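You operate a simulated robot arm through the tools that you are given. There is no shell and no other tool.

You are at the controls of a simulated two-armed robot. One attempt, no reset.

Task
Swap the brick in the clamp for the red long brick.
Fine: the yellow brick goes to the back of the bench; clamp the new one.

It is judged by the outcome, as a careful person would: the job done as asked, and still so three seconds after it is handed in. It fails if anything else is knocked over, pushed out of place, dropped, spilled or broken.

Robot
Two 7-joint arms with fingered hands on one trunk that stands fixed in place. Base frame: the origin is at the foot of the trunk, x ahead of it, y to its left, z up; the work surface is at about z = 800. Units: mm, degrees, N and s.
The left shoulder is at [50, 214, 869], the right one opposite. With the tool pointing down near the work surface each hand reaches from about 400 to 900 mm from the base axis, measured 20 degrees to its own side. Payload 3 kg a hand.
The tool frame of a hand sits at the grasp point between the pads (the TCP): z along the fingers, y along the line on which they close. The tips reach 26 mm beyond it. The gripper opens to 132 mm; its body begins 73 mm behind the TCP. The gripper is a hand of 3 fingers: y runs from the thumb to the fingers, the wrist lies at [0, 0, -229] in the tool frame.
Orientation is that of the tool frame in the base frame, as a unit quaternion [w, x, y, z]. With the fingers straight down and closing along the base's y, the tool's x points along the base's -x, its y along +y and its z along -z.

Tools
- The arms move only by the tool apply_moves. It takes "left_steps", "right_steps" or both (then of equal length, played together; a hand with none holds still); each is a list of rows, each a list of 6 numbers: the shift along the tool's x, y, z in mm, then the turn, a rotation vector about the tool's x, y, z in degrees. In form: [[x, y, z, wx, wy, wz], ...]. A call has 1 to 20 rows; each row shifts and turns the commanded pose from where the row before left it, along the tool's axes as they then stand. Each row takes 0.2 s and may step no farther than 50 mm and 8.6 degrees from the row before; otherwise, the whole call is refused. Where a pose cannot be reached the arm comes as near as it can. A force on the tool above 40 N (or 10 N above the force at the start of the call, whichever is more), or a blocked arm, ends the call early, and 0.2 s more pass. In this call time passes only in rows, and 0.2 s behind the last. It gives the time, the measured TCP pose, the force on the tool (base axes), the opening and the grip force at its end, in the units of the frame above (readings bear some noise), with the torque about the TCP (base axes, N m) and any sound that the robot's microphone picked up, and new pictures: "show" is both (left out), scene, wrist or none (wrist: the cameras of the hands that moved).
- Cameras (640 x 400 px; columns grow to the right, rows downward): "scene" is now at [27.3, -43.7, 1506.8]; the picture's right is [-0.49, -0.87, 0.00], its down [-0.52, 0.29, -0.81] and it looks along [0.70, -0.39, -0.59] (base axes); focal length 255 px, centre (320, 200). "left" rides on the left gripper at [-62, 3, -92] in its tool frame; the picture's right is [-0.05, -1.00, 0.00], its down [0.83, -0.04, -0.56] and it looks along [0.55, -0.03, 0.83] (tool axes); focal length 230 px, centre (320, 200). "right" rides on the right gripper at [62, 3, -92] in its tool frame; the picture's right is [-0.05, 1.00, 0.00], its down [-0.83, -0.04, -0.56] and it looks along [-0.55, -0.03, 0.83] (tool axes); focal length 230 px, centre (320, 200). There is no depth. A picture from a camera that has moved, and an enlarged one, comes with that camera's place and axes in the base frame and with its lens.
- set_fingers(finger1, finger2, thumb_bend, hand): sets how far each is bent, from 0 (flat) to 100 (curled in); at 30 the hand is open as for a grip, at 70 the pads meet at the TCP. One left out holds its place. A second passes; each finger stops where it meets its share of the squeeze, and holds until it gets a number again. It is the only way to open and close the hand. It gives what a move gives, with no picture; readings hold the bend of each and the force on the fingers (four entries, about 0 where the hand has none), thumb and palm.
- head_to(pan, tilt): turns the head with the scene camera to pan (to the left, within 86 degrees either way) and tilt (down, from -29 to 69), counted from straight ahead of the robot. It gives what a move gives, and a new picture of the scene camera.
- enlarge(camera, box): a new picture of the part [left, top, right, bottom] of that camera's present view, enlarged. No time passes.
- close_job(): hands the job in; it is judged then, once.

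Places have to be worked out from the pictures, the camera data and where the tool is seen. Open the grippers and draw the arms clear of the work before you hand the job in, unless the task says otherwise.

The tools are called after ">>>" as a command line: name --argument value ..., lists and objects as JSON in quotes. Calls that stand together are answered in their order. apply_moves: Moves the arms, as the interface text tells. Its arguments: {"type":"object","properties":{"left_steps":{"type":"array"},"right_steps":{"type":"array"},"show":{"type":"string","enum":["both","scene","wrist","none"]}},"required":[]} The other tools are called the same way: set_fingers (finger1, finger2, thumb_bend, hand) moves the fingers one by one; head_to (pan, tilt) turns the head that bears the scene camera; enlarge (camera, box) takes an enlarged picture of a part of a camera's view; close_job () hands the job in.

At the start:

```text
t: 0.0
left_eef_pos: [594.3, 209.3, 1112.9]
left_tcp_rot: [0.0, 0.001, 1.0, 0.0]
left_wrist_force: [0.1, -0.5, -0.7]
left_wrist_torque: [0.02, -0.03, 0.0]
left_width: 132.0
left_gripper_force: 0.1
left_shape: jaw
left_bend: [30.0, 30.0, 30.0]
left_finger forces: [0.0, 0.1, 0.0, 0.1, 0.0, 0.0]
right_eef_pos: [597.1, -201.7, 1085.7]
right_tcp_rot: [-0.001, 0.0, 1.0, 0.0]
right_wrist_force: [-0.6, 0.6, 0.2]
right_wrist_torque: [0.02, 0.0, -0.02]
right_width: 132.2
right_gripper_force: 0.1
right_shape: jaw
right_bend: [30.0, 30.0, 30.0]
right_finger forces: [0.0, 0.0, 0.1, 0.0, 0.1, 0.1]
head pan, tilt (commanded): [-29.3, 36.3]
```

scene: 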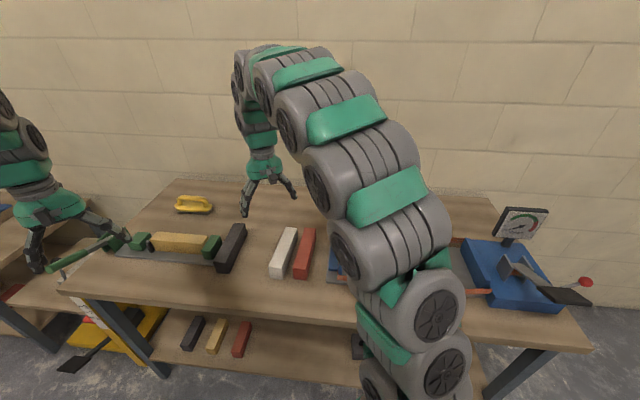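
right: 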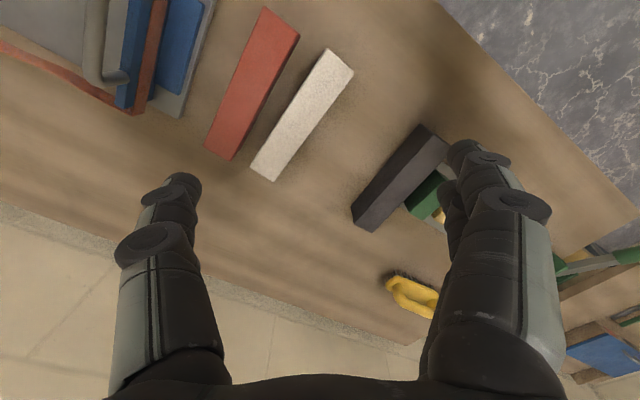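
left: 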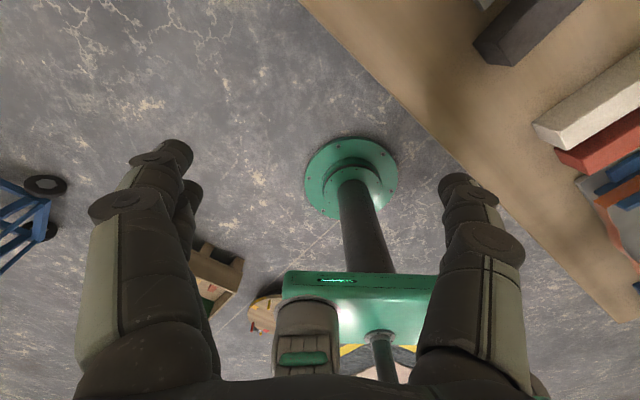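

The scene shows a clamp on the left part of the bench holding a yellow brick, and black, white and red bricks lying to its right. I'll look closer at the clamp and the bricks before I move anything.

>>> enlarge --camera "scene" --box '[30, 170, 350, 370]'

>>> enlarge --camera "right" --box '[80, 0, 640, 350]'

>>> head_to --pan 0 --tilt 45

```text
2.00 times, centred on (190, 270) of scene
camera zoom: at [27.3, -43.7, 1506.8], right [-0.49, -0.87, 0.0], down [-0.52, 0.29, -0.81], along [0.7, -0.39, -0.59], focal length 510 px, centre (580, 60)
```

zoom: 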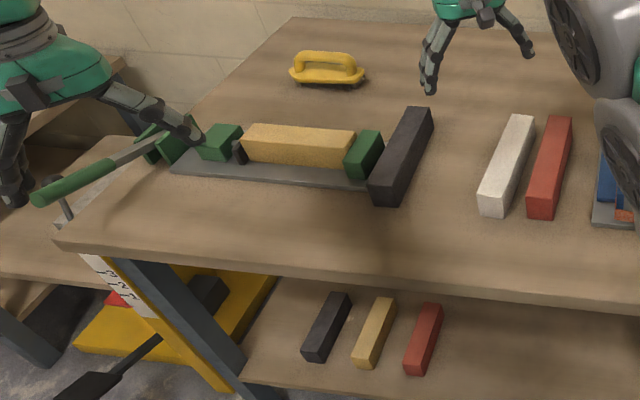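

```text
1.14 times, centred on (360, 175) of right
camera zoom: at [535.5, -198.6, 1177.5], right [0.05, 1.0, 0.0], down [0.83, -0.04, 0.56], along [0.55, -0.03, -0.83], focal length 263 px, centre (274, 229)
```

zoom: 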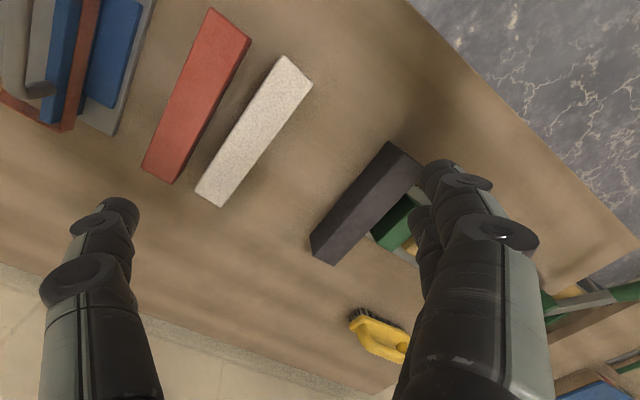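

```text
t: 0.9
left_eef_pos: [594.4, 209.7, 1112.8]
left_tcp_rot: [0.0, 0.0, 1.0, 0.0]
left_wrist_force: [0.6, -0.8, -0.3]
left_wrist_torque: [0.01, 0.01, -0.03]
left_width: 132.0
left_gripper_force: 0.2
left_shape: jaw
left_bend: [30.0, 30.0, 30.0]
left_finger forces: [0.0, 0.0, 0.0, 0.1, 0.1, 0.1]
right_eef_pos: [597.6, -200.6, 1085.7]
right_tcp_rot: [0.0, 0.0, 1.0, 0.0]
right_wrist_force: [0.3, -0.2, 0.5]
right_wrist_torque: [0.03, 0.01, 0.0]
right_width: 131.6
right_gripper_force: 0.0
right_shape: jaw
right_bend: [30.0, 30.0, 30.0]
right_finger forces: [0.1, 0.0, 0.0, 0.1, 0.0, 0.0]
head pan, tilt (commanded): [0.0, 45.0]
camera scene: at [32.5, -1.0, 1494.1], right [0.0, -1.0, 0.0], down [-0.71, 0.0, -0.71], along [0.71, 0.0, -0.71], focal length 255 px, centre (320, 200)
```

scene: 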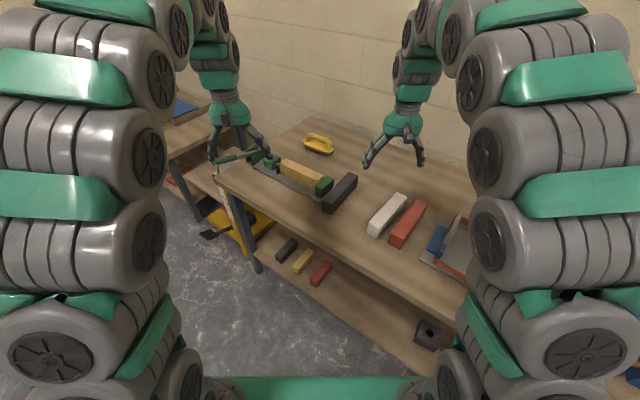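

The bench stands at an angle to the robot, and the long red brick lies on top of it beside the white one. Before planning I'll zoom in on the clamp and on the bricks.

>>> enlarge --camera "scene" --box '[205, 120, 365, 220]'

>>> enlarge --camera "scene" --box '[310, 150, 470, 250]'

>>> enlarge --camera "scene" --box '[200, 120, 520, 320]'

```text
4.00 times, centred on (285, 170) of scene
camera zoom: at [32.5, -1.0, 1494.1], right [0.0, -1.0, 0.0], down [-0.71, 0.0, -0.71], along [0.71, 0.0, -0.71], focal length 1020 px, centre (460, 320)
```

zoom: 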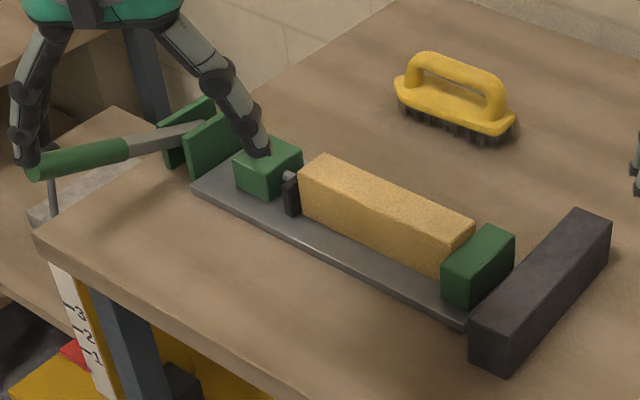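

```text
4.00 times, centred on (390, 200) of scene
camera zoom: at [32.5, -1.0, 1494.1], right [0.0, -1.0, 0.0], down [-0.71, 0.0, -0.71], along [0.71, 0.0, -0.71], focal length 1020 px, centre (40, 200)
```

zoom: 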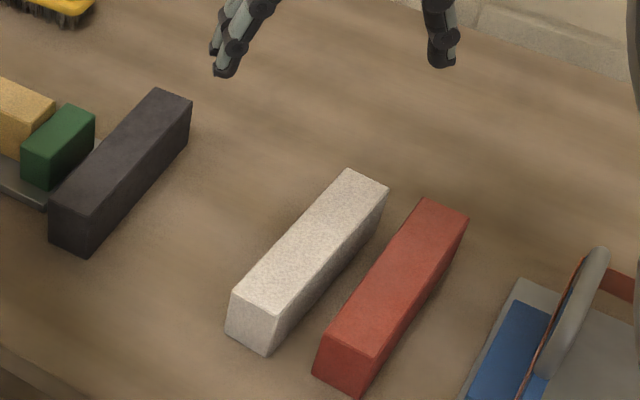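

```text
2.00 times, centred on (360, 220) of scene
camera zoom: at [32.5, -1.0, 1494.1], right [0.0, -1.0, 0.0], down [-0.71, 0.0, -0.71], along [0.71, 0.0, -0.71], focal length 510 px, centre (240, 160)
```

zoom: 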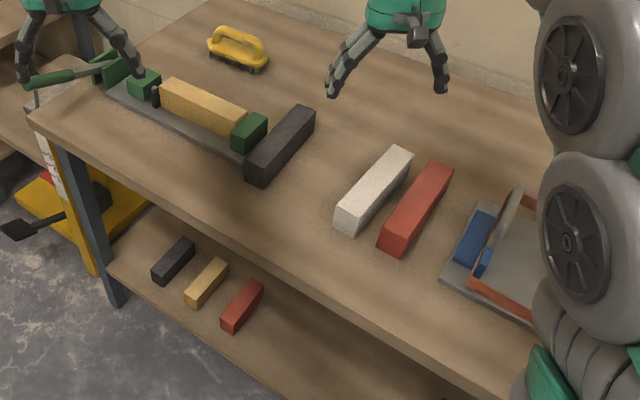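

The clamp looks like a toggle type: a green handle at the left end, and a plunger that presses the yellow brick against a fixed green jaw. I'll zoom in further on the handle and plunger, and on the red brick.

>>> enlarge --camera "scene" --box '[205, 135, 285, 185]'

>>> enlarge --camera "scene" --box '[265, 150, 345, 200]'

>>> enlarge --camera "scene" --box '[360, 190, 440, 240]'

```text
8.00 times, centred on (245, 160) of scene
camera zoom: at [32.5, -1.0, 1494.1], right [0.0, -1.0, 0.0], down [-0.71, 0.0, -0.71], along [0.71, 0.0, -0.71], focal length 2040 px, centre (920, 520)
```

zoom: 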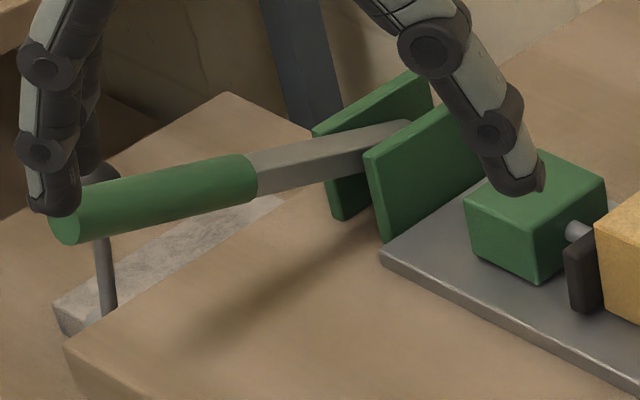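

```text
8.00 times, centred on (305, 175) of scene
camera zoom: at [32.5, -1.0, 1494.1], right [0.0, -1.0, 0.0], down [-0.71, 0.0, -0.71], along [0.71, 0.0, -0.71], focal length 2040 px, centre (440, 400)
```

zoom: 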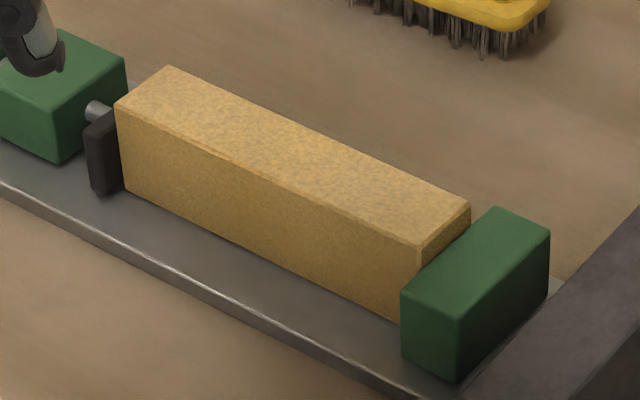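

```text
8.00 times, centred on (400, 215) of scene
camera zoom: at [32.5, -1.0, 1494.1], right [0.0, -1.0, 0.0], down [-0.71, 0.0, -0.71], along [0.71, 0.0, -0.71], focal length 2040 px, centre (-320, 80)
```

zoom: 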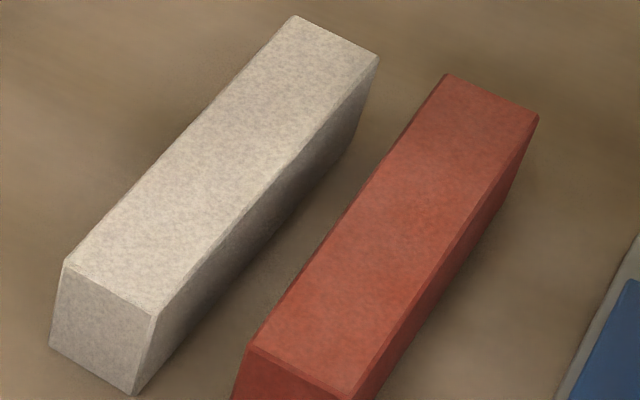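

The lever's pivot plates sit at the left end of the clamp, and the lever seems to run toward the front of the bench. I'll tilt the left hand forward and shift it a little left, which clears the scene view and points its camera at the clamp.

>>> apply_moves --left_steps '[[0, 14, 0, 0, -8, 0], [0, 14, 0, 0, -8, 0], [0, 14, 0, 0, -8, 0], [0, 14, 0, 0, -8, 0], [0, 14, 0, 0, -8, 0], [0, 14, 0, 0, -8, 0], [0, 14, 0, 0, -8, 0], [0, 14, 0, 0, -8, 0]]' --show "both"

```text
t: 2.7
left_eef_pos: [593.7, 322.3, 1112.9]
left_tcp_rot: [0.532, -0.001, 0.847, 0.001]
left_wrist_force: [0.0, -0.3, -0.3]
left_wrist_torque: [-0.01, 0.02, 0.0]
left_width: 131.9
left_gripper_force: 0.1
left_shape: jaw
left_bend: [30.0, 30.0, 30.0]
left_finger forces: [0.1, 0.0, 0.0, 0.0, 0.0, 0.1]
right_eef_pos: [597.3, -201.4, 1085.2]
right_tcp_rot: [0.0, 0.0, 1.0, 0.0]
right_wrist_force: [1.1, 0.8, -0.3]
right_wrist_torque: [0.03, -0.03, 0.01]
right_width: 131.6
right_gripper_force: 0.0
right_shape: jaw
right_bend: [30.0, 30.0, 30.0]
right_finger forces: [0.1, 0.0, 0.0, 0.0, 0.0, 0.0]
head pan, tilt (commanded): [0.0, 45.0]
camera scene: at [32.5, -0.9, 1494.0], right [0.0, -1.0, 0.0], down [-0.71, 0.0, -0.71], along [0.71, 0.0, -0.71], focal length 255 px, centre (320, 200)
camera left: at [538.8, 327.5, 1208.9], right [0.02, -1.0, 0.05], down [-0.86, -0.04, -0.51], along [0.51, -0.03, -0.86], focal length 230 px, centre (320, 200)
```

scene: 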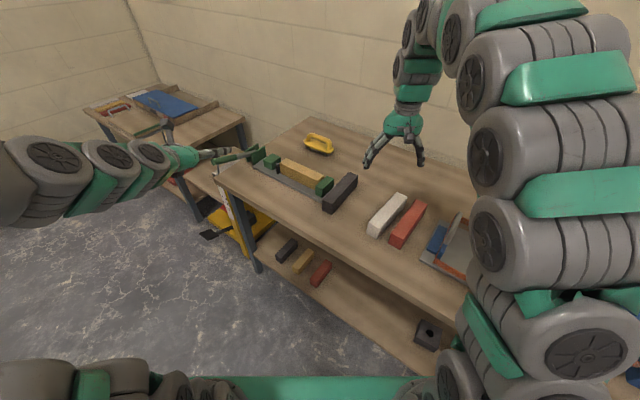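
left: 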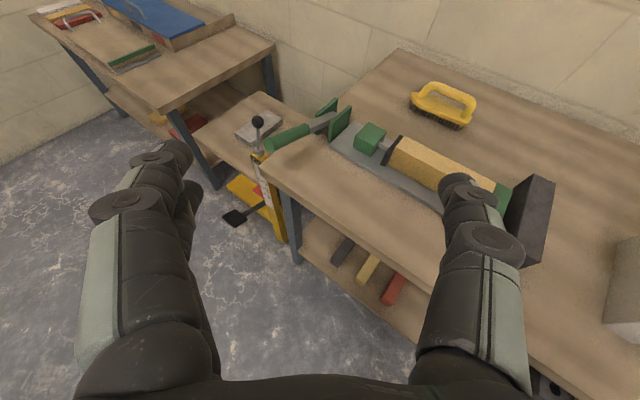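

Now both cameras have a clear view of the lever. I'll zoom in with each of them to locate the lever, its pivot and the plunger.

>>> enlarge --camera "left" --box '[240, 80, 400, 180]'

>>> enlarge --camera "scene" --box '[205, 135, 285, 185]'

>>> enlarge --camera "left" --box '[300, 90, 540, 240]'

```text
4.00 times, centred on (320, 130) of left
camera zoom: at [538.8, 327.5, 1208.9], right [0.02, -1.0, 0.05], down [-0.86, -0.04, -0.51], along [0.51, -0.03, -0.86], focal length 920 px, centre (320, 480)
```

zoom: 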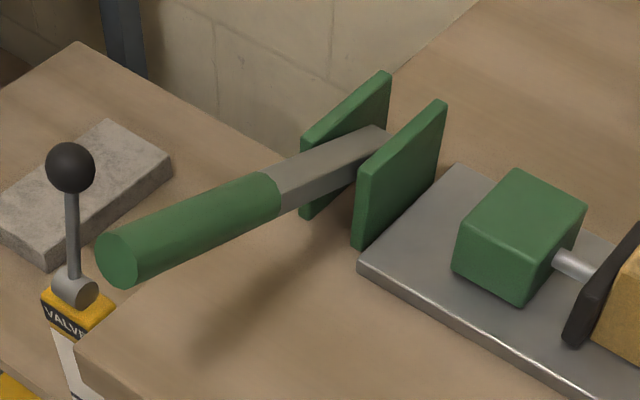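

```text
8.00 times, centred on (245, 160) of scene
camera zoom: at [32.5, -0.9, 1494.0], right [0.0, -1.0, 0.0], down [-0.71, 0.0, -0.71], along [0.71, 0.0, -0.71], focal length 2040 px, centre (920, 520)
```

zoom: 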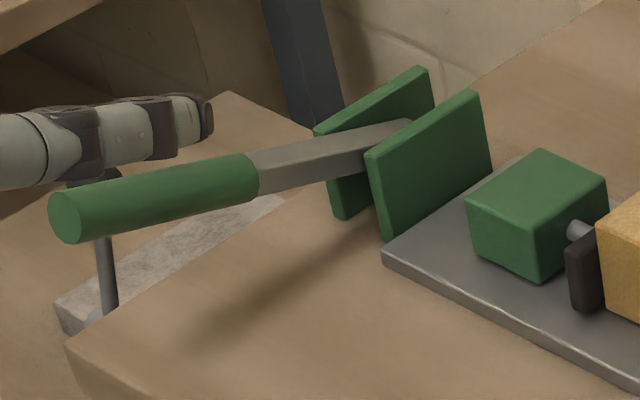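

```text
2.67 times, centred on (420, 165) of left
camera zoom: at [538.8, 327.5, 1208.9], right [0.02, -1.0, 0.05], down [-0.86, -0.04, -0.51], along [0.51, -0.03, -0.86], focal length 614 px, centre (53, 293)
```

zoom: 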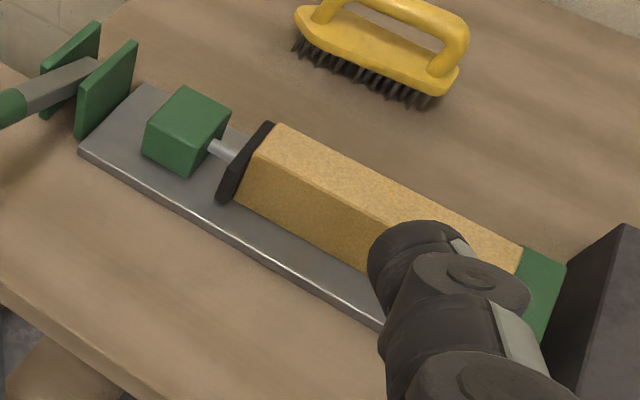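

Triangulating both views puts the grip's outer end near (823, 407, 908) and its inner end near (903, 342, 876). The pivot is around (980, 282, 850), so the hinge axis runs along the clamp. I'll turn the left hand so it closes along the hinge axis with the fingers pointing down and toward the back.

>>> apply_moves --left_steps '[[0, 0, 0, 6.49, 0, 3.12], [0, 0, 0, 6.49, 0, 3.12], [0, 0, 0, 6.49, 0, 3.12], [0, 0, 0, 6.49, 0, 3.12], [0, 0, 0, 6.49, 0, 3.12], [0, 0, 0, 0, 8.5, 0], [0, 0, 0, 0, 8.5, 0], [0, 0, 0, 0, 8.5, 0], [0, 0, 0, 0, 8.5, 0]]' --show "wrist"

```text
t: 4.7
left_eef_pos: [593.5, 322.2, 1112.5]
left_tcp_rot: [0.245, 0.299, 0.919, -0.081]
left_wrist_force: [-0.4, 0.3, -0.1]
left_wrist_torque: [0.01, 0.02, -0.01]
left_width: 132.0
left_gripper_force: 0.0
left_shape: jaw
left_bend: [30.0, 30.0, 30.0]
left_finger forces: [0.0, 0.1, 0.0, 0.0, 0.0, 0.0]
right_eef_pos: [597.3, -201.1, 1085.7]
right_tcp_rot: [0.001, 0.0, 1.0, 0.001]
right_wrist_force: [0.5, 0.0, 0.1]
right_wrist_torque: [0.01, 0.0, -0.01]
right_width: 132.2
right_gripper_force: 0.0
right_shape: jaw
right_bend: [30.0, 30.0, 30.0]
right_finger forces: [0.0, 0.0, 0.0, 0.0, 0.0, 0.0]
head pan, tilt (commanded): [0.0, 45.0]
camera left: at [602.9, 322.2, 1223.1], right [-0.55, -0.83, 0.03], down [-0.83, 0.55, 0.07], along [-0.07, 0.01, -1.0], focal length 230 px, centre (320, 200)
```

left: 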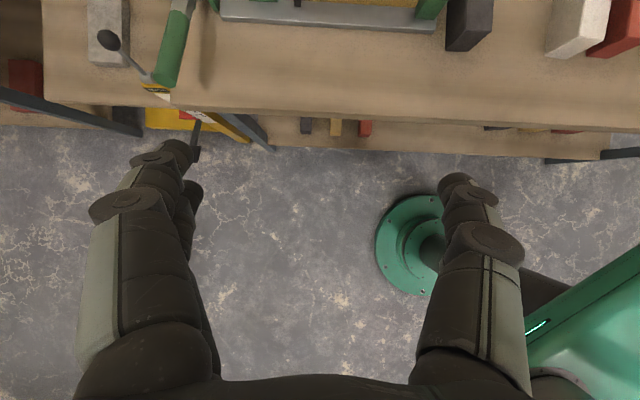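

The readings give the hand's closing axis as (0.589, 0.808, 0), and in this view the bench edge lies parallel to it. Next I bring the open left hand to a standoff about 130 mm short of the handle.

>>> apply_moves --left_steps '[[-7.9, 33.6, 24.3, 0, 0, 0], [-7.9, 33.6, 24.3, 0, 0, 0], [-7.9, 33.6, 24.3, 0, 0, 0], [-7.9, 33.6, 24.3, 0, 0, 0], [-7.9, 33.6, 24.3, 0, 0, 0], [-7.9, 33.6, 24.3, 0, 0, 0]]' --show "both"

```text
t: 6.1
left_eef_pos: [801.2, 421.6, 1007.4]
left_tcp_rot: [0.245, 0.299, 0.919, -0.082]
left_wrist_force: [0.2, -0.4, 0.0]
left_wrist_torque: [-0.02, 0.01, -0.01]
left_width: 131.8
left_gripper_force: 0.0
left_shape: jaw
left_bend: [30.0, 30.0, 30.0]
left_finger forces: [0.0, 0.1, 0.1, 0.1, 0.0, 0.0]
right_eef_pos: [596.6, -200.2, 1084.8]
right_tcp_rot: [0.0, 0.0, 1.0, 0.0]
right_wrist_force: [0.6, 0.3, -0.1]
right_wrist_torque: [-0.03, -0.02, -0.04]
right_width: 131.8
right_gripper_force: 0.1
right_shape: jaw
right_bend: [30.0, 30.0, 30.0]
right_finger forces: [0.0, 0.1, 0.0, 0.0, 0.1, 0.0]
head pan, tilt (commanded): [0.0, 45.0]
camera scene: at [32.6, -0.8, 1494.0], right [0.0, -1.0, 0.0], down [-0.71, 0.0, -0.71], along [0.71, 0.0, -0.71], focal length 255 px, centre (320, 200)
camera left: at [809.9, 422.3, 1118.3], right [-0.55, -0.83, 0.03], down [-0.83, 0.55, 0.07], along [-0.07, 0.01, -1.0], focal length 230 px, centre (320, 200)
```

scene: 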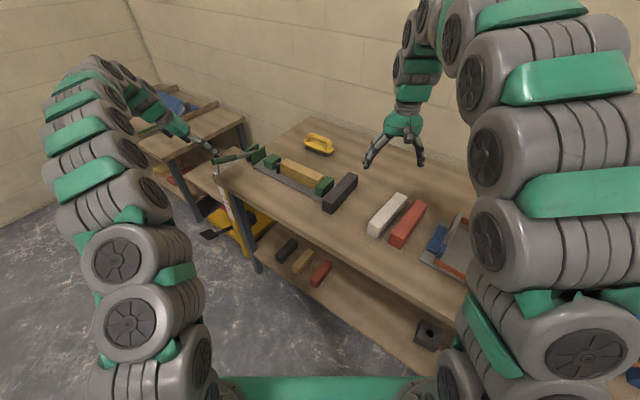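
left: 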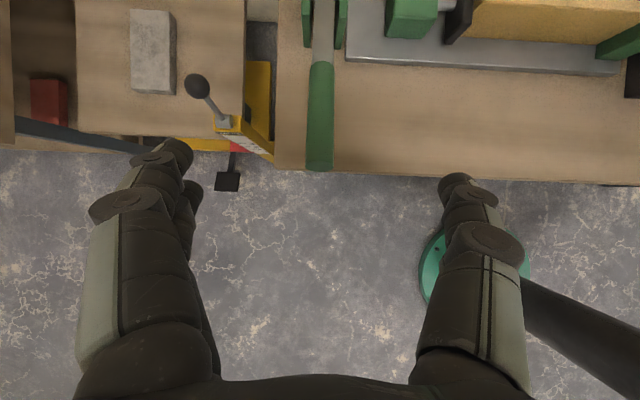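

The handle is centred between the fingers in the wrist view, and its end checks out at about (822, 407, 908). I'll move in along the tool axis until the grip is between the pads.

>>> apply_moves --left_steps '[[-1.6, 0, 43.8, 0, 0, 0], [-1.6, 0, 43.8, 0, 0, 0], [-1.6, 0, 43.8, 0, 0, 0]]' --show "both"

>>> enlarge --camera "scene" --box '[195, 125, 295, 190]'

```text
t: 6.9
left_eef_pos: [860.7, 379.0, 897.4]
left_tcp_rot: [0.247, 0.298, 0.918, -0.081]
left_wrist_force: [0.2, 0.0, 0.8]
left_wrist_torque: [0.01, 0.04, 0.01]
left_width: 131.6
left_gripper_force: 0.1
left_shape: jaw
left_bend: [30.0, 30.0, 30.0]
left_finger forces: [0.0, 0.0, 0.1, 0.0, 0.0, 0.0]
right_eef_pos: [598.0, -200.4, 1085.4]
right_tcp_rot: [-0.001, 0.0, 1.0, -0.001]
right_wrist_force: [-0.1, 0.0, -0.3]
right_wrist_torque: [0.01, 0.0, -0.01]
right_width: 132.2
right_gripper_force: 0.1
right_shape: jaw
right_bend: [30.0, 30.0, 30.0]
right_finger forces: [0.0, 0.0, 0.1, 0.0, 0.0, 0.0]
head pan, tilt (commanded): [0.0, 45.0]
camera scene: at [32.5, -0.9, 1494.0], right [0.0, -1.0, 0.0], down [-0.71, 0.0, -0.71], along [0.71, 0.0, -0.71], focal length 255 px, centre (320, 200)
camera left: at [869.2, 380.1, 1008.9], right [-0.55, -0.83, 0.03], down [-0.83, 0.55, 0.06], along [-0.07, 0.01, -1.0], focal length 230 px, centre (320, 200)
```

scene: 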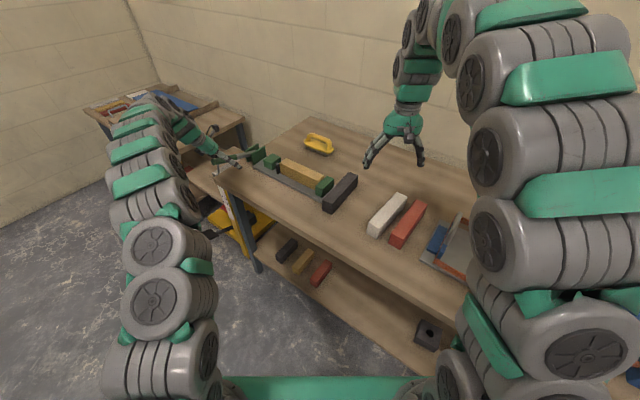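
left: 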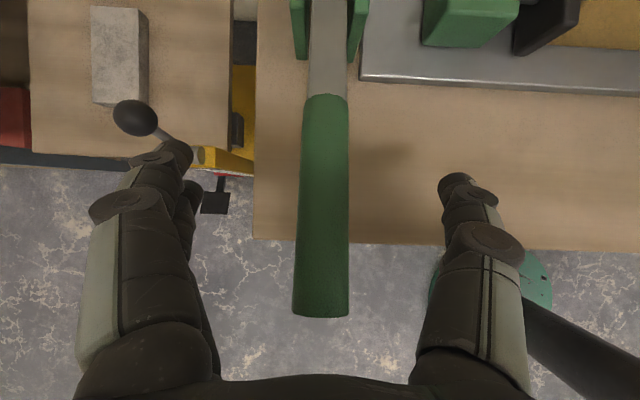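

```text
6.15 times, centred on (245, 158) of scene
camera zoom: at [32.5, -0.9, 1494.0], right [0.0, -1.0, 0.0], down [-0.71, 0.0, -0.71], along [0.71, 0.0, -0.71], focal length 1569 px, centre (782, 462)
```

zoom: 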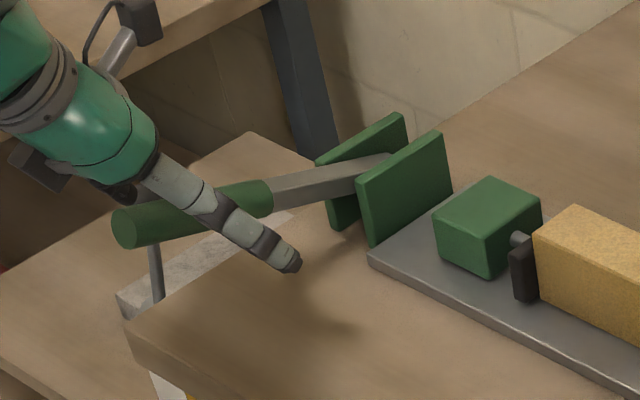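

The fingers straddle the grip and the tool centre sits on its axis. Now I close the left hand on the handle.

>>> set_fingers --hand "left" --finger1 70 --finger2 70 --thumb_bend 70

>>> enlarge --camera "scene" --box '[195, 125, 295, 190]'

>>> enlarge --camera "left" --box '[160, 0, 640, 400]'

```text
t: 7.9
left_eef_pos: [860.8, 378.3, 897.4]
left_tcp_rot: [0.247, 0.298, 0.919, -0.082]
left_wrist_force: [0.0, -3.1, -2.4]
left_wrist_torque: [0.01, 0.01, 0.04]
left_width: 23.2
left_gripper_force: 7.0
left_shape: fingers
left_bend: [64.0, 68.0, 66.0]
left_finger forces: [4.8, 1.1, 0.1, 0.0, 8.1, 0.0]
right_eef_pos: [597.8, -201.4, 1084.9]
right_tcp_rot: [0.0, 0.0, 1.0, 0.0]
right_wrist_force: [0.4, 0.8, 0.1]
right_wrist_torque: [0.03, -0.01, -0.03]
right_width: 131.9
right_gripper_force: 0.0
right_shape: jaw
right_bend: [30.0, 30.0, 30.0]
right_finger forces: [0.1, 0.0, 0.0, 0.0, 0.1, 0.0]
head pan, tilt (commanded): [0.0, 45.0]
```

```text
6.15 times, centred on (245, 158) of scene
camera zoom: at [32.6, -0.9, 1494.0], right [0.0, -1.0, 0.0], down [-0.71, 0.0, -0.71], along [0.71, 0.0, -0.71], focal length 1569 px, centre (782, 462)
```

zoom: 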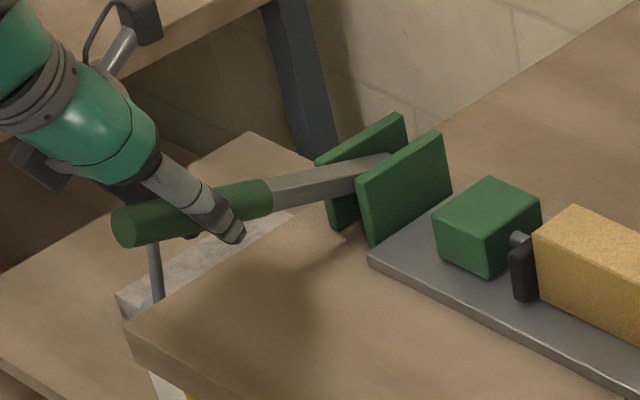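

```text
1.00 times, centred on (400, 200) of left (not enlarged: the box is as wide or as high as the picture)
camera zoom: at [869.0, 379.3, 1009.2], right [-0.55, -0.83, 0.03], down [-0.83, 0.55, 0.06], along [-0.07, 0.01, -1.0], focal length 230 px, centre (240, 200)
```

zoom: 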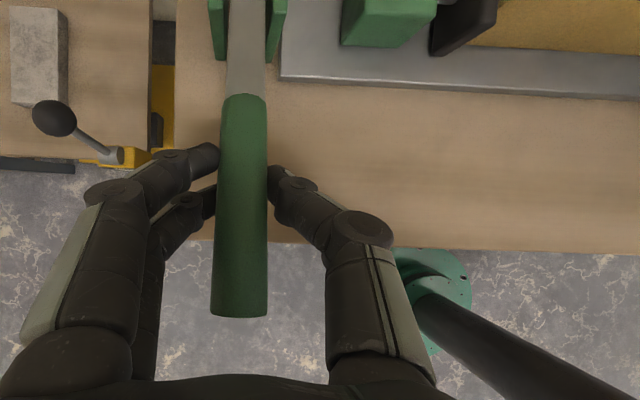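

The hand holds the grip with about 7 N, and finger 2 is only lightly in contact. I'll squeeze harder before lifting the lever.

>>> set_fingers --hand "left" --finger1 90 --finger2 90 --thumb_bend 90

```text
t: 8.9
left_eef_pos: [860.9, 378.8, 898.3]
left_tcp_rot: [0.246, 0.298, 0.919, -0.081]
left_wrist_force: [6.7, -10.7, -11.3]
left_wrist_torque: [-0.01, -0.16, -0.01]
left_width: 21.4
left_gripper_force: 21.4
left_shape: fingers
left_bend: [68.0, 72.0, 67.0]
left_finger forces: [10.3, 7.8, 0.1, 0.1, 24.5, 0.0]
right_eef_pos: [596.8, -201.3, 1085.4]
right_tcp_rot: [0.001, 0.0, 1.0, 0.0]
right_wrist_force: [-0.5, 0.0, -0.2]
right_wrist_torque: [0.02, -0.06, 0.01]
right_width: 131.9
right_gripper_force: 0.0
right_shape: jaw
right_bend: [30.0, 30.0, 30.0]
right_finger forces: [0.1, 0.0, 0.0, 0.0, 0.0, 0.0]
head pan, tilt (commanded): [0.0, 45.0]
```

The grip is firm now at 21 N. As a test I'll lift the handle about 13 mm along its arc and see how the lever, plunger and forces respond.

>>> apply_moves --left_steps '[[-5.5, 0, -4.6, 0, 1, 0], [-5.5, 0, -4.6, 0, 1, 0]]' --show "none"

>>> enlarge --camera "scene" --box '[195, 125, 295, 190]'

```text
t: 9.5
left_eef_pos: [866.4, 374.5, 913.4]
left_tcp_rot: [0.23, 0.299, 0.923, -0.076]
left_wrist_force: [5.7, -8.3, -8.0]
left_wrist_torque: [-0.03, -0.09, 0.06]
left_width: 21.4
left_gripper_force: 19.7
left_shape: fingers
left_bend: [68.0, 73.0, 67.0]
left_finger forces: [10.9, 7.4, 0.1, 0.0, 20.7, 0.1]
right_eef_pos: [597.5, -201.3, 1085.5]
right_tcp_rot: [0.0, 0.0, 1.0, 0.0]
right_wrist_force: [0.2, -0.4, -0.4]
right_wrist_torque: [0.04, 0.02, 0.01]
right_width: 132.2
right_gripper_force: 0.0
right_shape: jaw
right_bend: [30.0, 30.0, 30.0]
right_finger forces: [0.0, 0.0, 0.0, 0.0, 0.1, 0.1]
head pan, tilt (commanded): [0.0, 45.0]
```

```text
6.15 times, centred on (245, 158) of scene
camera zoom: at [32.7, -1.0, 1494.0], right [0.0, -1.0, 0.0], down [-0.71, 0.0, -0.71], along [0.71, 0.0, -0.71], focal length 1569 px, centre (782, 462)
```

zoom: 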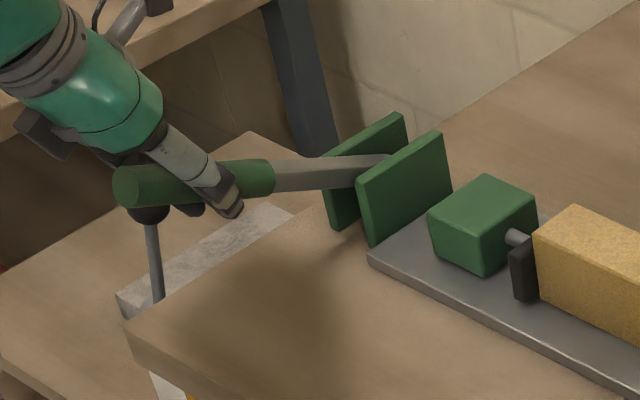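

The lever lifts easily, and the green carriage moves back with it while the pad stays sprung against the brick. I want a grip angle that allows the full swing, so I'll let go here and check whether the lever stays up by itself.

>>> set_fingers --hand "left" --finger1 30 --finger2 30 --thumb_bend 30

>>> enlarge --camera "scene" --box '[195, 125, 295, 190]'

```text
t: 10.5
left_eef_pos: [864.9, 374.1, 912.0]
left_tcp_rot: [0.231, 0.299, 0.923, -0.076]
left_wrist_force: [-0.1, -0.6, 0.5]
left_wrist_torque: [0.01, -0.02, -0.04]
left_width: 133.8
left_gripper_force: 0.1
left_shape: fingers
left_bend: [30.0, 30.0, 30.0]
left_finger forces: [0.0, 0.0, 0.0, 0.0, 0.1, 0.0]
right_eef_pos: [597.2, -201.8, 1085.4]
right_tcp_rot: [0.0, 0.0, 1.0, 0.0]
right_wrist_force: [0.1, 0.2, -0.6]
right_wrist_torque: [0.01, -0.01, 0.02]
right_width: 131.9
right_gripper_force: 0.1
right_shape: jaw
right_bend: [30.0, 30.0, 30.0]
right_finger forces: [0.0, 0.0, 0.1, 0.0, 0.0, 0.0]
head pan, tilt (commanded): [0.0, 45.0]
```

```text
6.15 times, centred on (245, 158) of scene
camera zoom: at [32.5, -0.9, 1494.0], right [0.0, -1.0, 0.0], down [-0.71, 0.0, -0.71], along [0.71, 0.0, -0.71], focal length 1569 px, centre (782, 462)
```

zoom: 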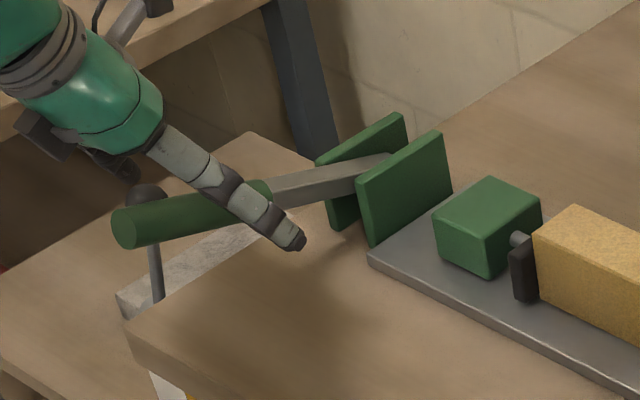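

Released at that low angle, the lever dropped back to its clamped position. I'll back off and turn the hand so its fingers come from in front, slightly upward. From there I can carry the lever all the way up.

>>> apply_moves --left_steps '[[0, 0, -43, 0, 0, 0], [0, 0, -43, 0, 0, 0], [0, 0, -43, 0, 0, 0], [0, 0, 0, 0, -7.9, 0], [0, 0, 0, 0, -7.9, 0], [0, 0, 0, 0, -7.9, 0], [0, 0, 0, 0, -7.9, 0], [0, 0, 0, 0, -7.9, 0], [0, 0, 0, 0, -7.9, 0], [0, 0, 0, 0, -7.9, 0], [0, 0, 0, 0, -7.9, 0], [0, 0, 0, 0, -7.9, 0], [0, 0, 0, 0, -7.9, 0], [0, 0, 0, 0, -7.9, 0]]' --show "both"

```text
t: 13.5
left_eef_pos: [817.1, 409.2, 1025.6]
left_tcp_rot: [0.802, 0.165, 0.511, -0.262]
left_wrist_force: [0.2, 0.3, 0.7]
left_wrist_torque: [0.02, -0.02, -0.01]
left_width: 134.2
left_gripper_force: 0.0
left_shape: fingers
left_bend: [30.0, 30.0, 30.0]
left_finger forces: [0.0, 0.0, 0.1, 0.0, 0.0, 0.1]
right_eef_pos: [597.5, -201.0, 1085.6]
right_tcp_rot: [0.0, 0.001, 1.0, 0.0]
right_wrist_force: [0.5, 0.1, 0.0]
right_wrist_torque: [-0.01, 0.0, 0.03]
right_width: 131.9
right_gripper_force: 0.1
right_shape: jaw
right_bend: [30.0, 30.0, 30.0]
right_finger forces: [0.0, 0.1, 0.0, 0.1, 0.0, 0.0]
head pan, tilt (commanded): [0.0, 45.0]
camera scene: at [32.6, -0.9, 1494.0], right [0.0, -1.0, 0.0], down [-0.71, 0.0, -0.71], along [0.71, 0.0, -0.71], focal length 255 px, centre (320, 200)
camera left: at [731.2, 477.4, 1042.8], right [-0.61, -0.79, 0.05], down [-0.15, 0.05, -0.99], along [0.78, -0.6, -0.15], focal length 230 px, centre (320, 200)
```

scene: 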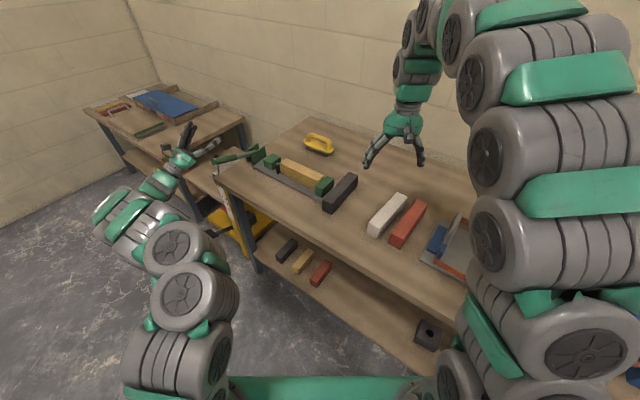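
left: 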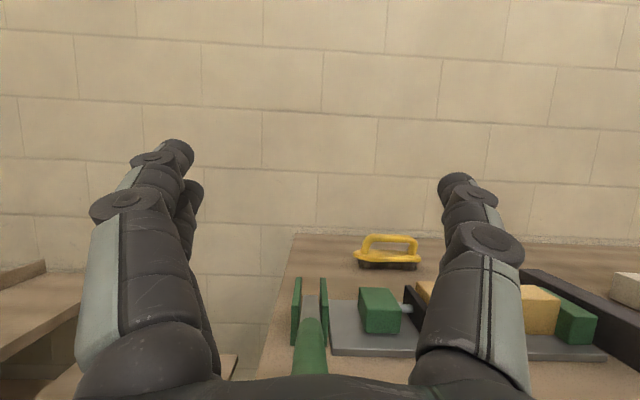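

The orientation is right, with the fingers toward the back and about 25° upward. I'll pull back a little toward the front, lower the hand in front of the bench, and check the alignment with the handle.

>>> apply_moves --left_steps '[[-19, 0, -40.8, 0, 0, 0], [-19, 0, -40.8, 0, 0, 0], [44.6, 0.3, -13.5, 0, 0, 0], [44.6, 0.3, -13.5, 0, 0, 0], [44.6, 0.3, -13.5, 0, 0, 0], [44.6, 0.3, -13.5, 0, 0, 0]]' --show "both"

```text
t: 14.9
left_eef_pos: [762.5, 444.4, 840.5]
left_tcp_rot: [0.802, 0.165, 0.511, -0.261]
left_wrist_force: [0.2, -0.2, 0.0]
left_wrist_torque: [0.01, 0.02, 0.0]
left_width: 134.3
left_gripper_force: 0.0
left_shape: fingers
left_bend: [30.0, 30.0, 30.0]
left_finger forces: [0.0, 0.0, 0.0, 0.1, 0.1, 0.0]
right_eef_pos: [596.6, -201.0, 1084.8]
right_tcp_rot: [0.0, 0.0, 1.0, 0.0]
right_wrist_force: [0.0, -0.7, 0.4]
right_wrist_torque: [-0.04, -0.02, -0.03]
right_width: 132.0
right_gripper_force: 0.2
right_shape: jaw
right_bend: [30.0, 30.0, 30.0]
right_finger forces: [0.0, 0.0, 0.1, 0.1, 0.1, 0.0]
head pan, tilt (commanded): [0.0, 45.0]
camera scene: at [32.6, -0.9, 1494.0], right [0.0, -1.0, 0.0], down [-0.71, 0.0, -0.71], along [0.71, 0.0, -0.71], focal length 255 px, centre (320, 200)
camera left: at [678.5, 513.4, 857.3], right [-0.61, -0.79, 0.05], down [-0.15, 0.05, -0.99], along [0.78, -0.61, -0.15], focal length 230 px, centre (320, 200)
```

scene: 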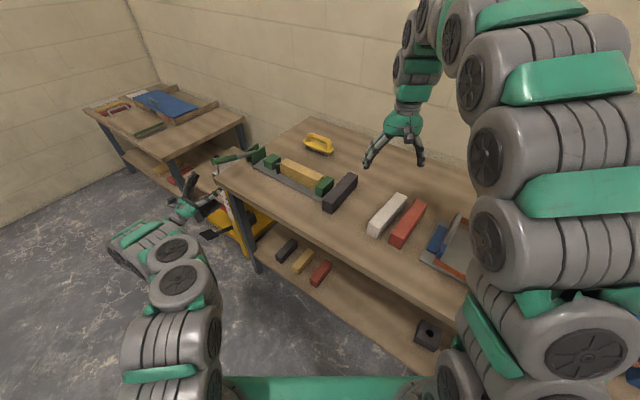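
left: 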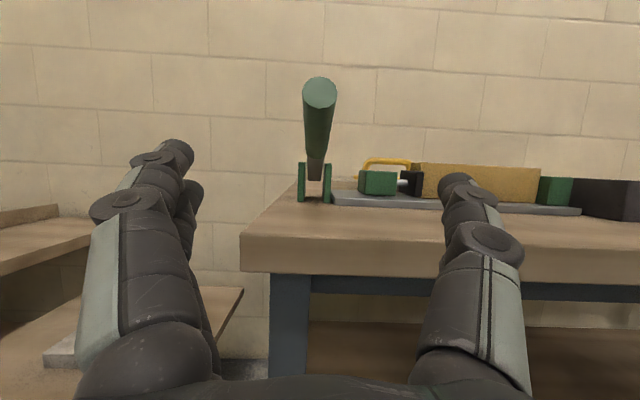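

The handle is nearly end-on in the wrist view, with its axis about 4 mm to the +y side of my tool line. I'll move in 130 mm with that small correction.

>>> apply_moves --left_steps '[[0, 1.4, 43.5, 0, 0, 0], [0, 1.4, 43.5, 0, 0, 0], [0, 1.4, 43.5, 0, 0, 0]]' --show "both"

>>> enlarge --camera "scene" --box '[185, 125, 295, 195]'

```text
t: 15.7
left_eef_pos: [864.0, 378.2, 896.4]
left_tcp_rot: [0.802, 0.164, 0.512, -0.261]
left_wrist_force: [0.8, -0.5, -0.7]
left_wrist_torque: [-0.02, 0.04, -0.02]
left_width: 134.0
left_gripper_force: 0.1
left_shape: fingers
left_bend: [30.0, 30.0, 30.0]
left_finger forces: [0.0, 0.0, 0.1, 0.0, 0.0, 0.1]
right_eef_pos: [597.4, -200.2, 1085.7]
right_tcp_rot: [0.0, 0.0, 1.0, 0.0]
right_wrist_force: [0.1, -0.5, 0.2]
right_wrist_torque: [0.0, -0.05, -0.02]
right_width: 131.9
right_gripper_force: 0.0
right_shape: jaw
right_bend: [30.0, 30.0, 30.0]
right_finger forces: [0.0, 0.0, 0.0, 0.0, 0.0, 0.0]
head pan, tilt (commanded): [0.0, 45.0]
camera scene: at [32.5, -0.8, 1494.0], right [0.0, -1.0, 0.0], down [-0.71, 0.0, -0.71], along [0.71, 0.0, -0.71], focal length 255 px, centre (320, 200)
camera left: at [778.2, 446.6, 912.6], right [-0.6, -0.8, 0.05], down [-0.15, 0.05, -0.99], along [0.78, -0.6, -0.15], focal length 230 px, centre (320, 200)
```

scene: 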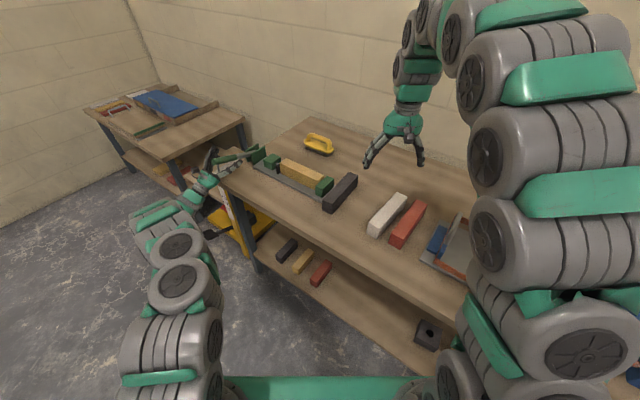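
left: 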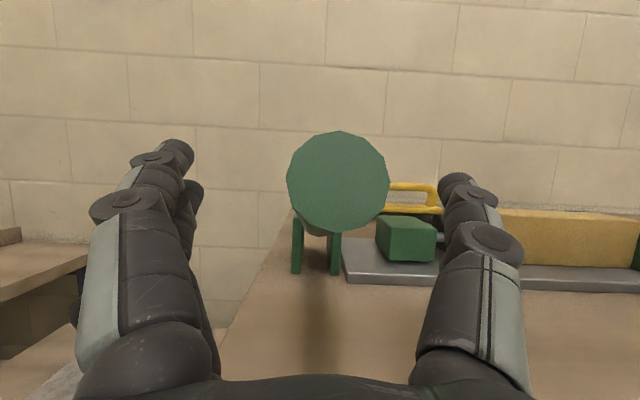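

```text
5.71 times, centred on (240, 160) of scene
camera zoom: at [32.5, -0.8, 1494.0], right [0.0, -1.0, 0.0], down [-0.71, 0.0, -0.71], along [0.71, 0.0, -0.71], focal length 1457 px, centre (777, 429)
```

zoom: 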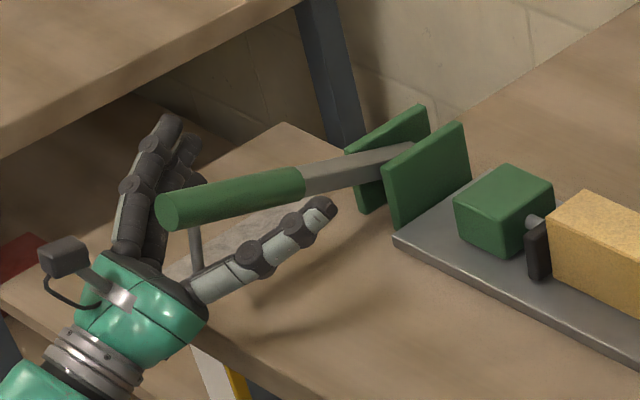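

The grip is between the pads, with the handle end well clear of the wrist camera. Next I close firmly on it.

>>> set_fingers --hand "left" --finger1 90 --finger2 90 --thumb_bend 90

>>> enlarge --camera "scene" --box '[185, 125, 295, 195]'

>>> enlarge --camera "left" --box '[0, 0, 640, 400]'

```text
t: 16.7
left_eef_pos: [864.7, 374.5, 895.8]
left_tcp_rot: [0.802, 0.166, 0.51, -0.262]
left_wrist_force: [13.9, -17.7, 20.0]
left_wrist_torque: [-0.04, -0.08, 0.16]
left_width: 0.0
left_gripper_force: 27.6
left_shape: fingers
left_bend: [81.0, 71.0, 73.0]
left_finger forces: [13.3, 10.7, 0.0, 0.0, 31.6, 0.0]
right_eef_pos: [596.4, -203.0, 1084.9]
right_tcp_rot: [0.0, 0.0, 1.0, 0.0]
right_wrist_force: [-0.2, -0.2, -0.7]
right_wrist_torque: [-0.03, 0.0, 0.01]
right_width: 131.9
right_gripper_force: 0.1
right_shape: jaw
right_bend: [30.0, 30.0, 30.0]
right_finger forces: [0.1, 0.1, 0.0, 0.1, 0.0, 0.0]
head pan, tilt (commanded): [0.0, 45.0]
```

```text
5.71 times, centred on (240, 160) of scene
camera zoom: at [32.4, -1.4, 1494.0], right [0.0, -1.0, 0.0], down [-0.71, 0.0, -0.71], along [0.71, 0.0, -0.71], focal length 1457 px, centre (777, 429)
```

zoom: 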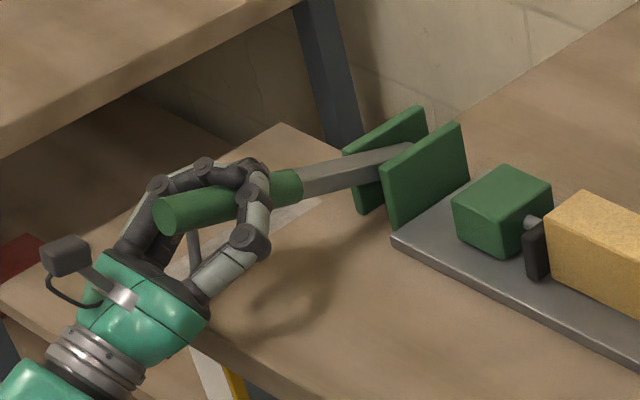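

```text
1.00 times, centred on (320, 200) of left (not enlarged: the box is as wide or as high as the picture)
camera zoom: at [779.0, 443.7, 913.7], right [-0.61, -0.79, 0.05], down [-0.15, 0.05, -0.99], along [0.78, -0.61, -0.15], focal length 230 px, centre (320, 200)
```

zoom: 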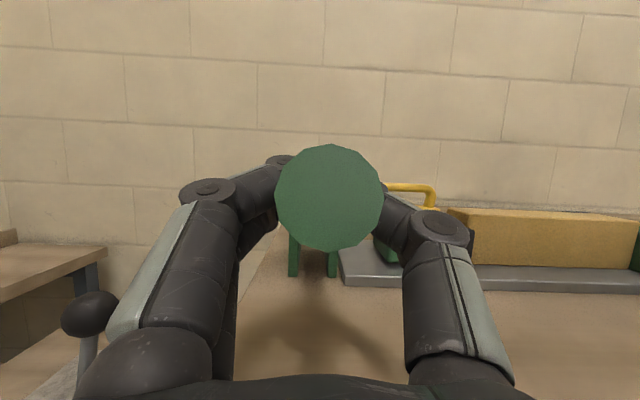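

The fingers wrap the grip now. I'll raise the lever along its arc in stages, turning the hand as I go. The first stage goes to about 50° of lever angle.

>>> apply_moves --left_steps '[[-12.9, 0, 13.2, 0, 4, 0], [-12.9, 0, 14.7, 0, 4, 0], [-12.2, 0, 15.2, 0, 4, 0], [-11.3, 0, 16, 0, 4, 0], [-10.6, 0, 16.4, 0, 4, 0]]' --show "none"

>>> enlarge --camera "scene" --box '[185, 115, 295, 185]'

```text
t: 17.9
left_eef_pos: [908.7, 354.6, 976.3]
left_tcp_rot: [0.702, 0.206, 0.643, -0.227]
left_wrist_force: [-17.2, 13.8, 13.3]
left_wrist_torque: [0.66, 1.02, -0.21]
left_width: 1.4
left_gripper_force: 10.2
left_shape: fingers
left_bend: [84.0, 73.0, 81.0]
left_finger forces: [0.0, 0.1, 0.0, 0.0, 1.6, 19.0]
right_eef_pos: [597.0, -200.0, 1085.5]
right_tcp_rot: [0.0, -0.001, 1.0, 0.0]
right_wrist_force: [0.7, -0.5, 0.0]
right_wrist_torque: [-0.01, -0.01, -0.01]
right_width: 131.6
right_gripper_force: 0.0
right_shape: jaw
right_bend: [30.0, 30.0, 30.0]
right_finger forces: [0.0, 0.1, 0.1, 0.1, 0.0, 0.0]
head pan, tilt (commanded): [0.0, 45.0]
```

```text
5.71 times, centred on (240, 150) of scene
camera zoom: at [32.0, -0.8, 1494.0], right [0.0, -1.0, 0.0], down [-0.71, 0.0, -0.71], along [0.71, 0.0, -0.71], focal length 1457 px, centre (777, 486)
```

zoom: 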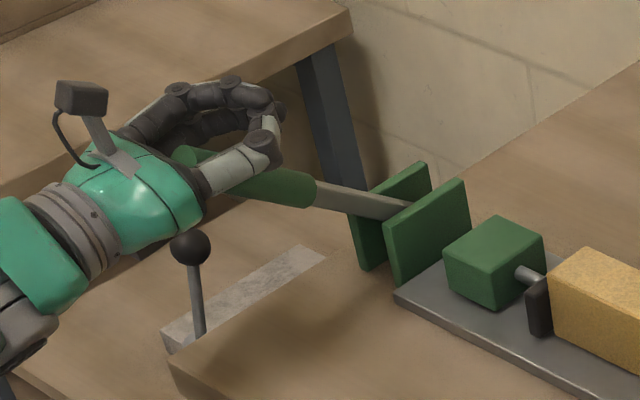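

The lever slipped out of the pads, and its end now rests against the palm at roughly 35–40°. A cradle from below would be more reliable, so I'll open the hand and back straight off.

>>> set_fingers --hand "left" --finger1 30 --finger2 30 --thumb_bend 30

>>> enlarge --camera "scene" --box '[185, 115, 295, 185]'

```text
t: 18.9
left_eef_pos: [908.8, 353.1, 976.5]
left_tcp_rot: [0.701, 0.207, 0.644, -0.227]
left_wrist_force: [-17.0, 26.2, 19.5]
left_wrist_torque: [0.99, 1.38, -1.04]
left_width: 0.7
left_gripper_force: 14.9
left_shape: fingers
left_bend: [48.0, 30.0, 64.0]
left_finger forces: [0.0, 0.0, 0.1, 0.0, 0.2, 29.5]
right_eef_pos: [596.8, -200.3, 1085.2]
right_tcp_rot: [0.0, 0.001, 1.0, 0.0]
right_wrist_force: [0.5, -1.2, -0.4]
right_wrist_torque: [0.01, 0.01, 0.0]
right_width: 131.9
right_gripper_force: 0.0
right_shape: jaw
right_bend: [30.0, 30.0, 30.0]
right_finger forces: [0.1, 0.0, 0.1, 0.0, 0.0, 0.0]
head pan, tilt (commanded): [0.0, 45.0]
```

```text
5.71 times, centred on (240, 150) of scene
camera zoom: at [31.9, -0.6, 1494.1], right [0.0, -1.0, 0.0], down [-0.71, 0.0, -0.71], along [0.71, 0.0, -0.71], focal length 1457 px, centre (777, 486)
```

zoom: 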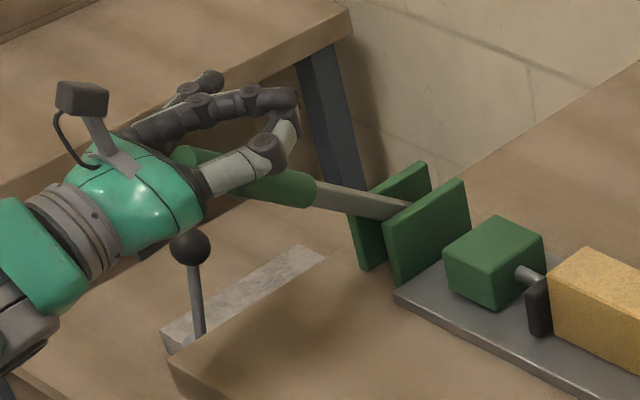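

The lever end is wedged against the palm, which reads about 29 N. I'll ease the hand straight back to free it.

>>> apply_moves --left_steps '[[0, 0, -10, 0, 0, 0], [0, 0, -10, 0, 0, 0]]' --show "none"

>>> enlarge --camera "scene" --box '[185, 115, 295, 185]'

>>> enlarge --camera "left" --box '[0, 0, 640, 400]'

```text
t: 19.5
left_eef_pos: [892.8, 357.8, 971.6]
left_tcp_rot: [0.699, 0.209, 0.644, -0.23]
left_wrist_force: [0.1, -0.2, -0.5]
left_wrist_torque: [0.02, 0.01, -0.01]
left_width: 1.1
left_gripper_force: 0.0
left_shape: fingers
left_bend: [46.0, 30.0, 64.0]
left_finger forces: [0.0, 0.1, 0.0, 0.1, 0.0, 0.0]
right_eef_pos: [595.6, -201.6, 1084.9]
right_tcp_rot: [0.0, 0.001, 1.0, 0.0]
right_wrist_force: [-0.4, -0.3, 0.6]
right_wrist_torque: [-0.01, -0.01, -0.03]
right_width: 131.9
right_gripper_force: 0.0
right_shape: jaw
right_bend: [30.0, 30.0, 30.0]
right_finger forces: [0.0, 0.0, 0.0, 0.0, 0.0, 0.1]
head pan, tilt (commanded): [0.0, 45.0]
```

```text
5.71 times, centred on (240, 150) of scene
camera zoom: at [32.5, -1.0, 1494.0], right [0.0, -1.0, 0.0], down [-0.71, 0.0, -0.71], along [0.71, 0.0, -0.71], focal length 1457 px, centre (777, 486)
```

zoom: 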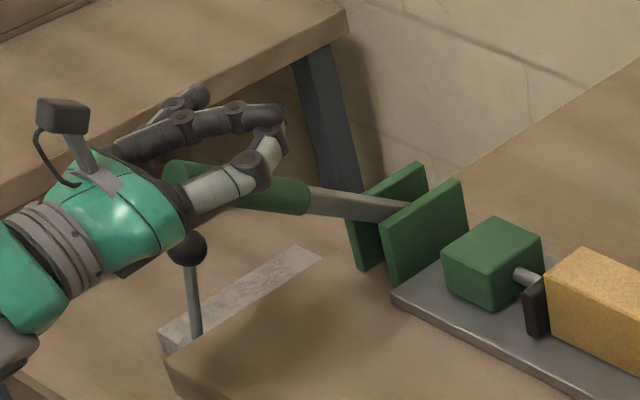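

```text
1.00 times, centred on (320, 200) of left (not enlarged: the box is as wide or as high as the picture)
camera zoom: at [817.4, 419.8, 1026.0], right [-0.59, -0.8, 0.06], down [-0.42, 0.25, -0.87], along [0.69, -0.54, -0.48], focal length 230 px, centre (320, 200)
```

zoom: 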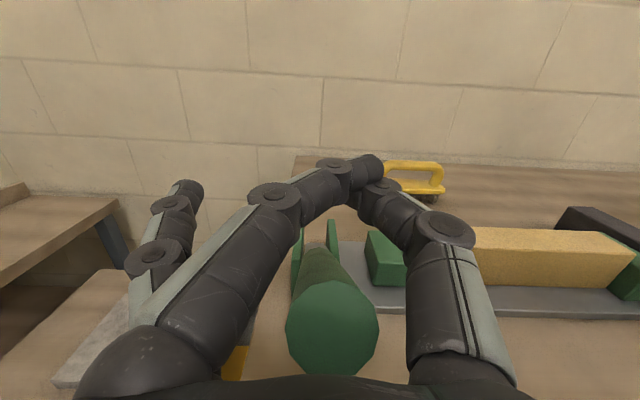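

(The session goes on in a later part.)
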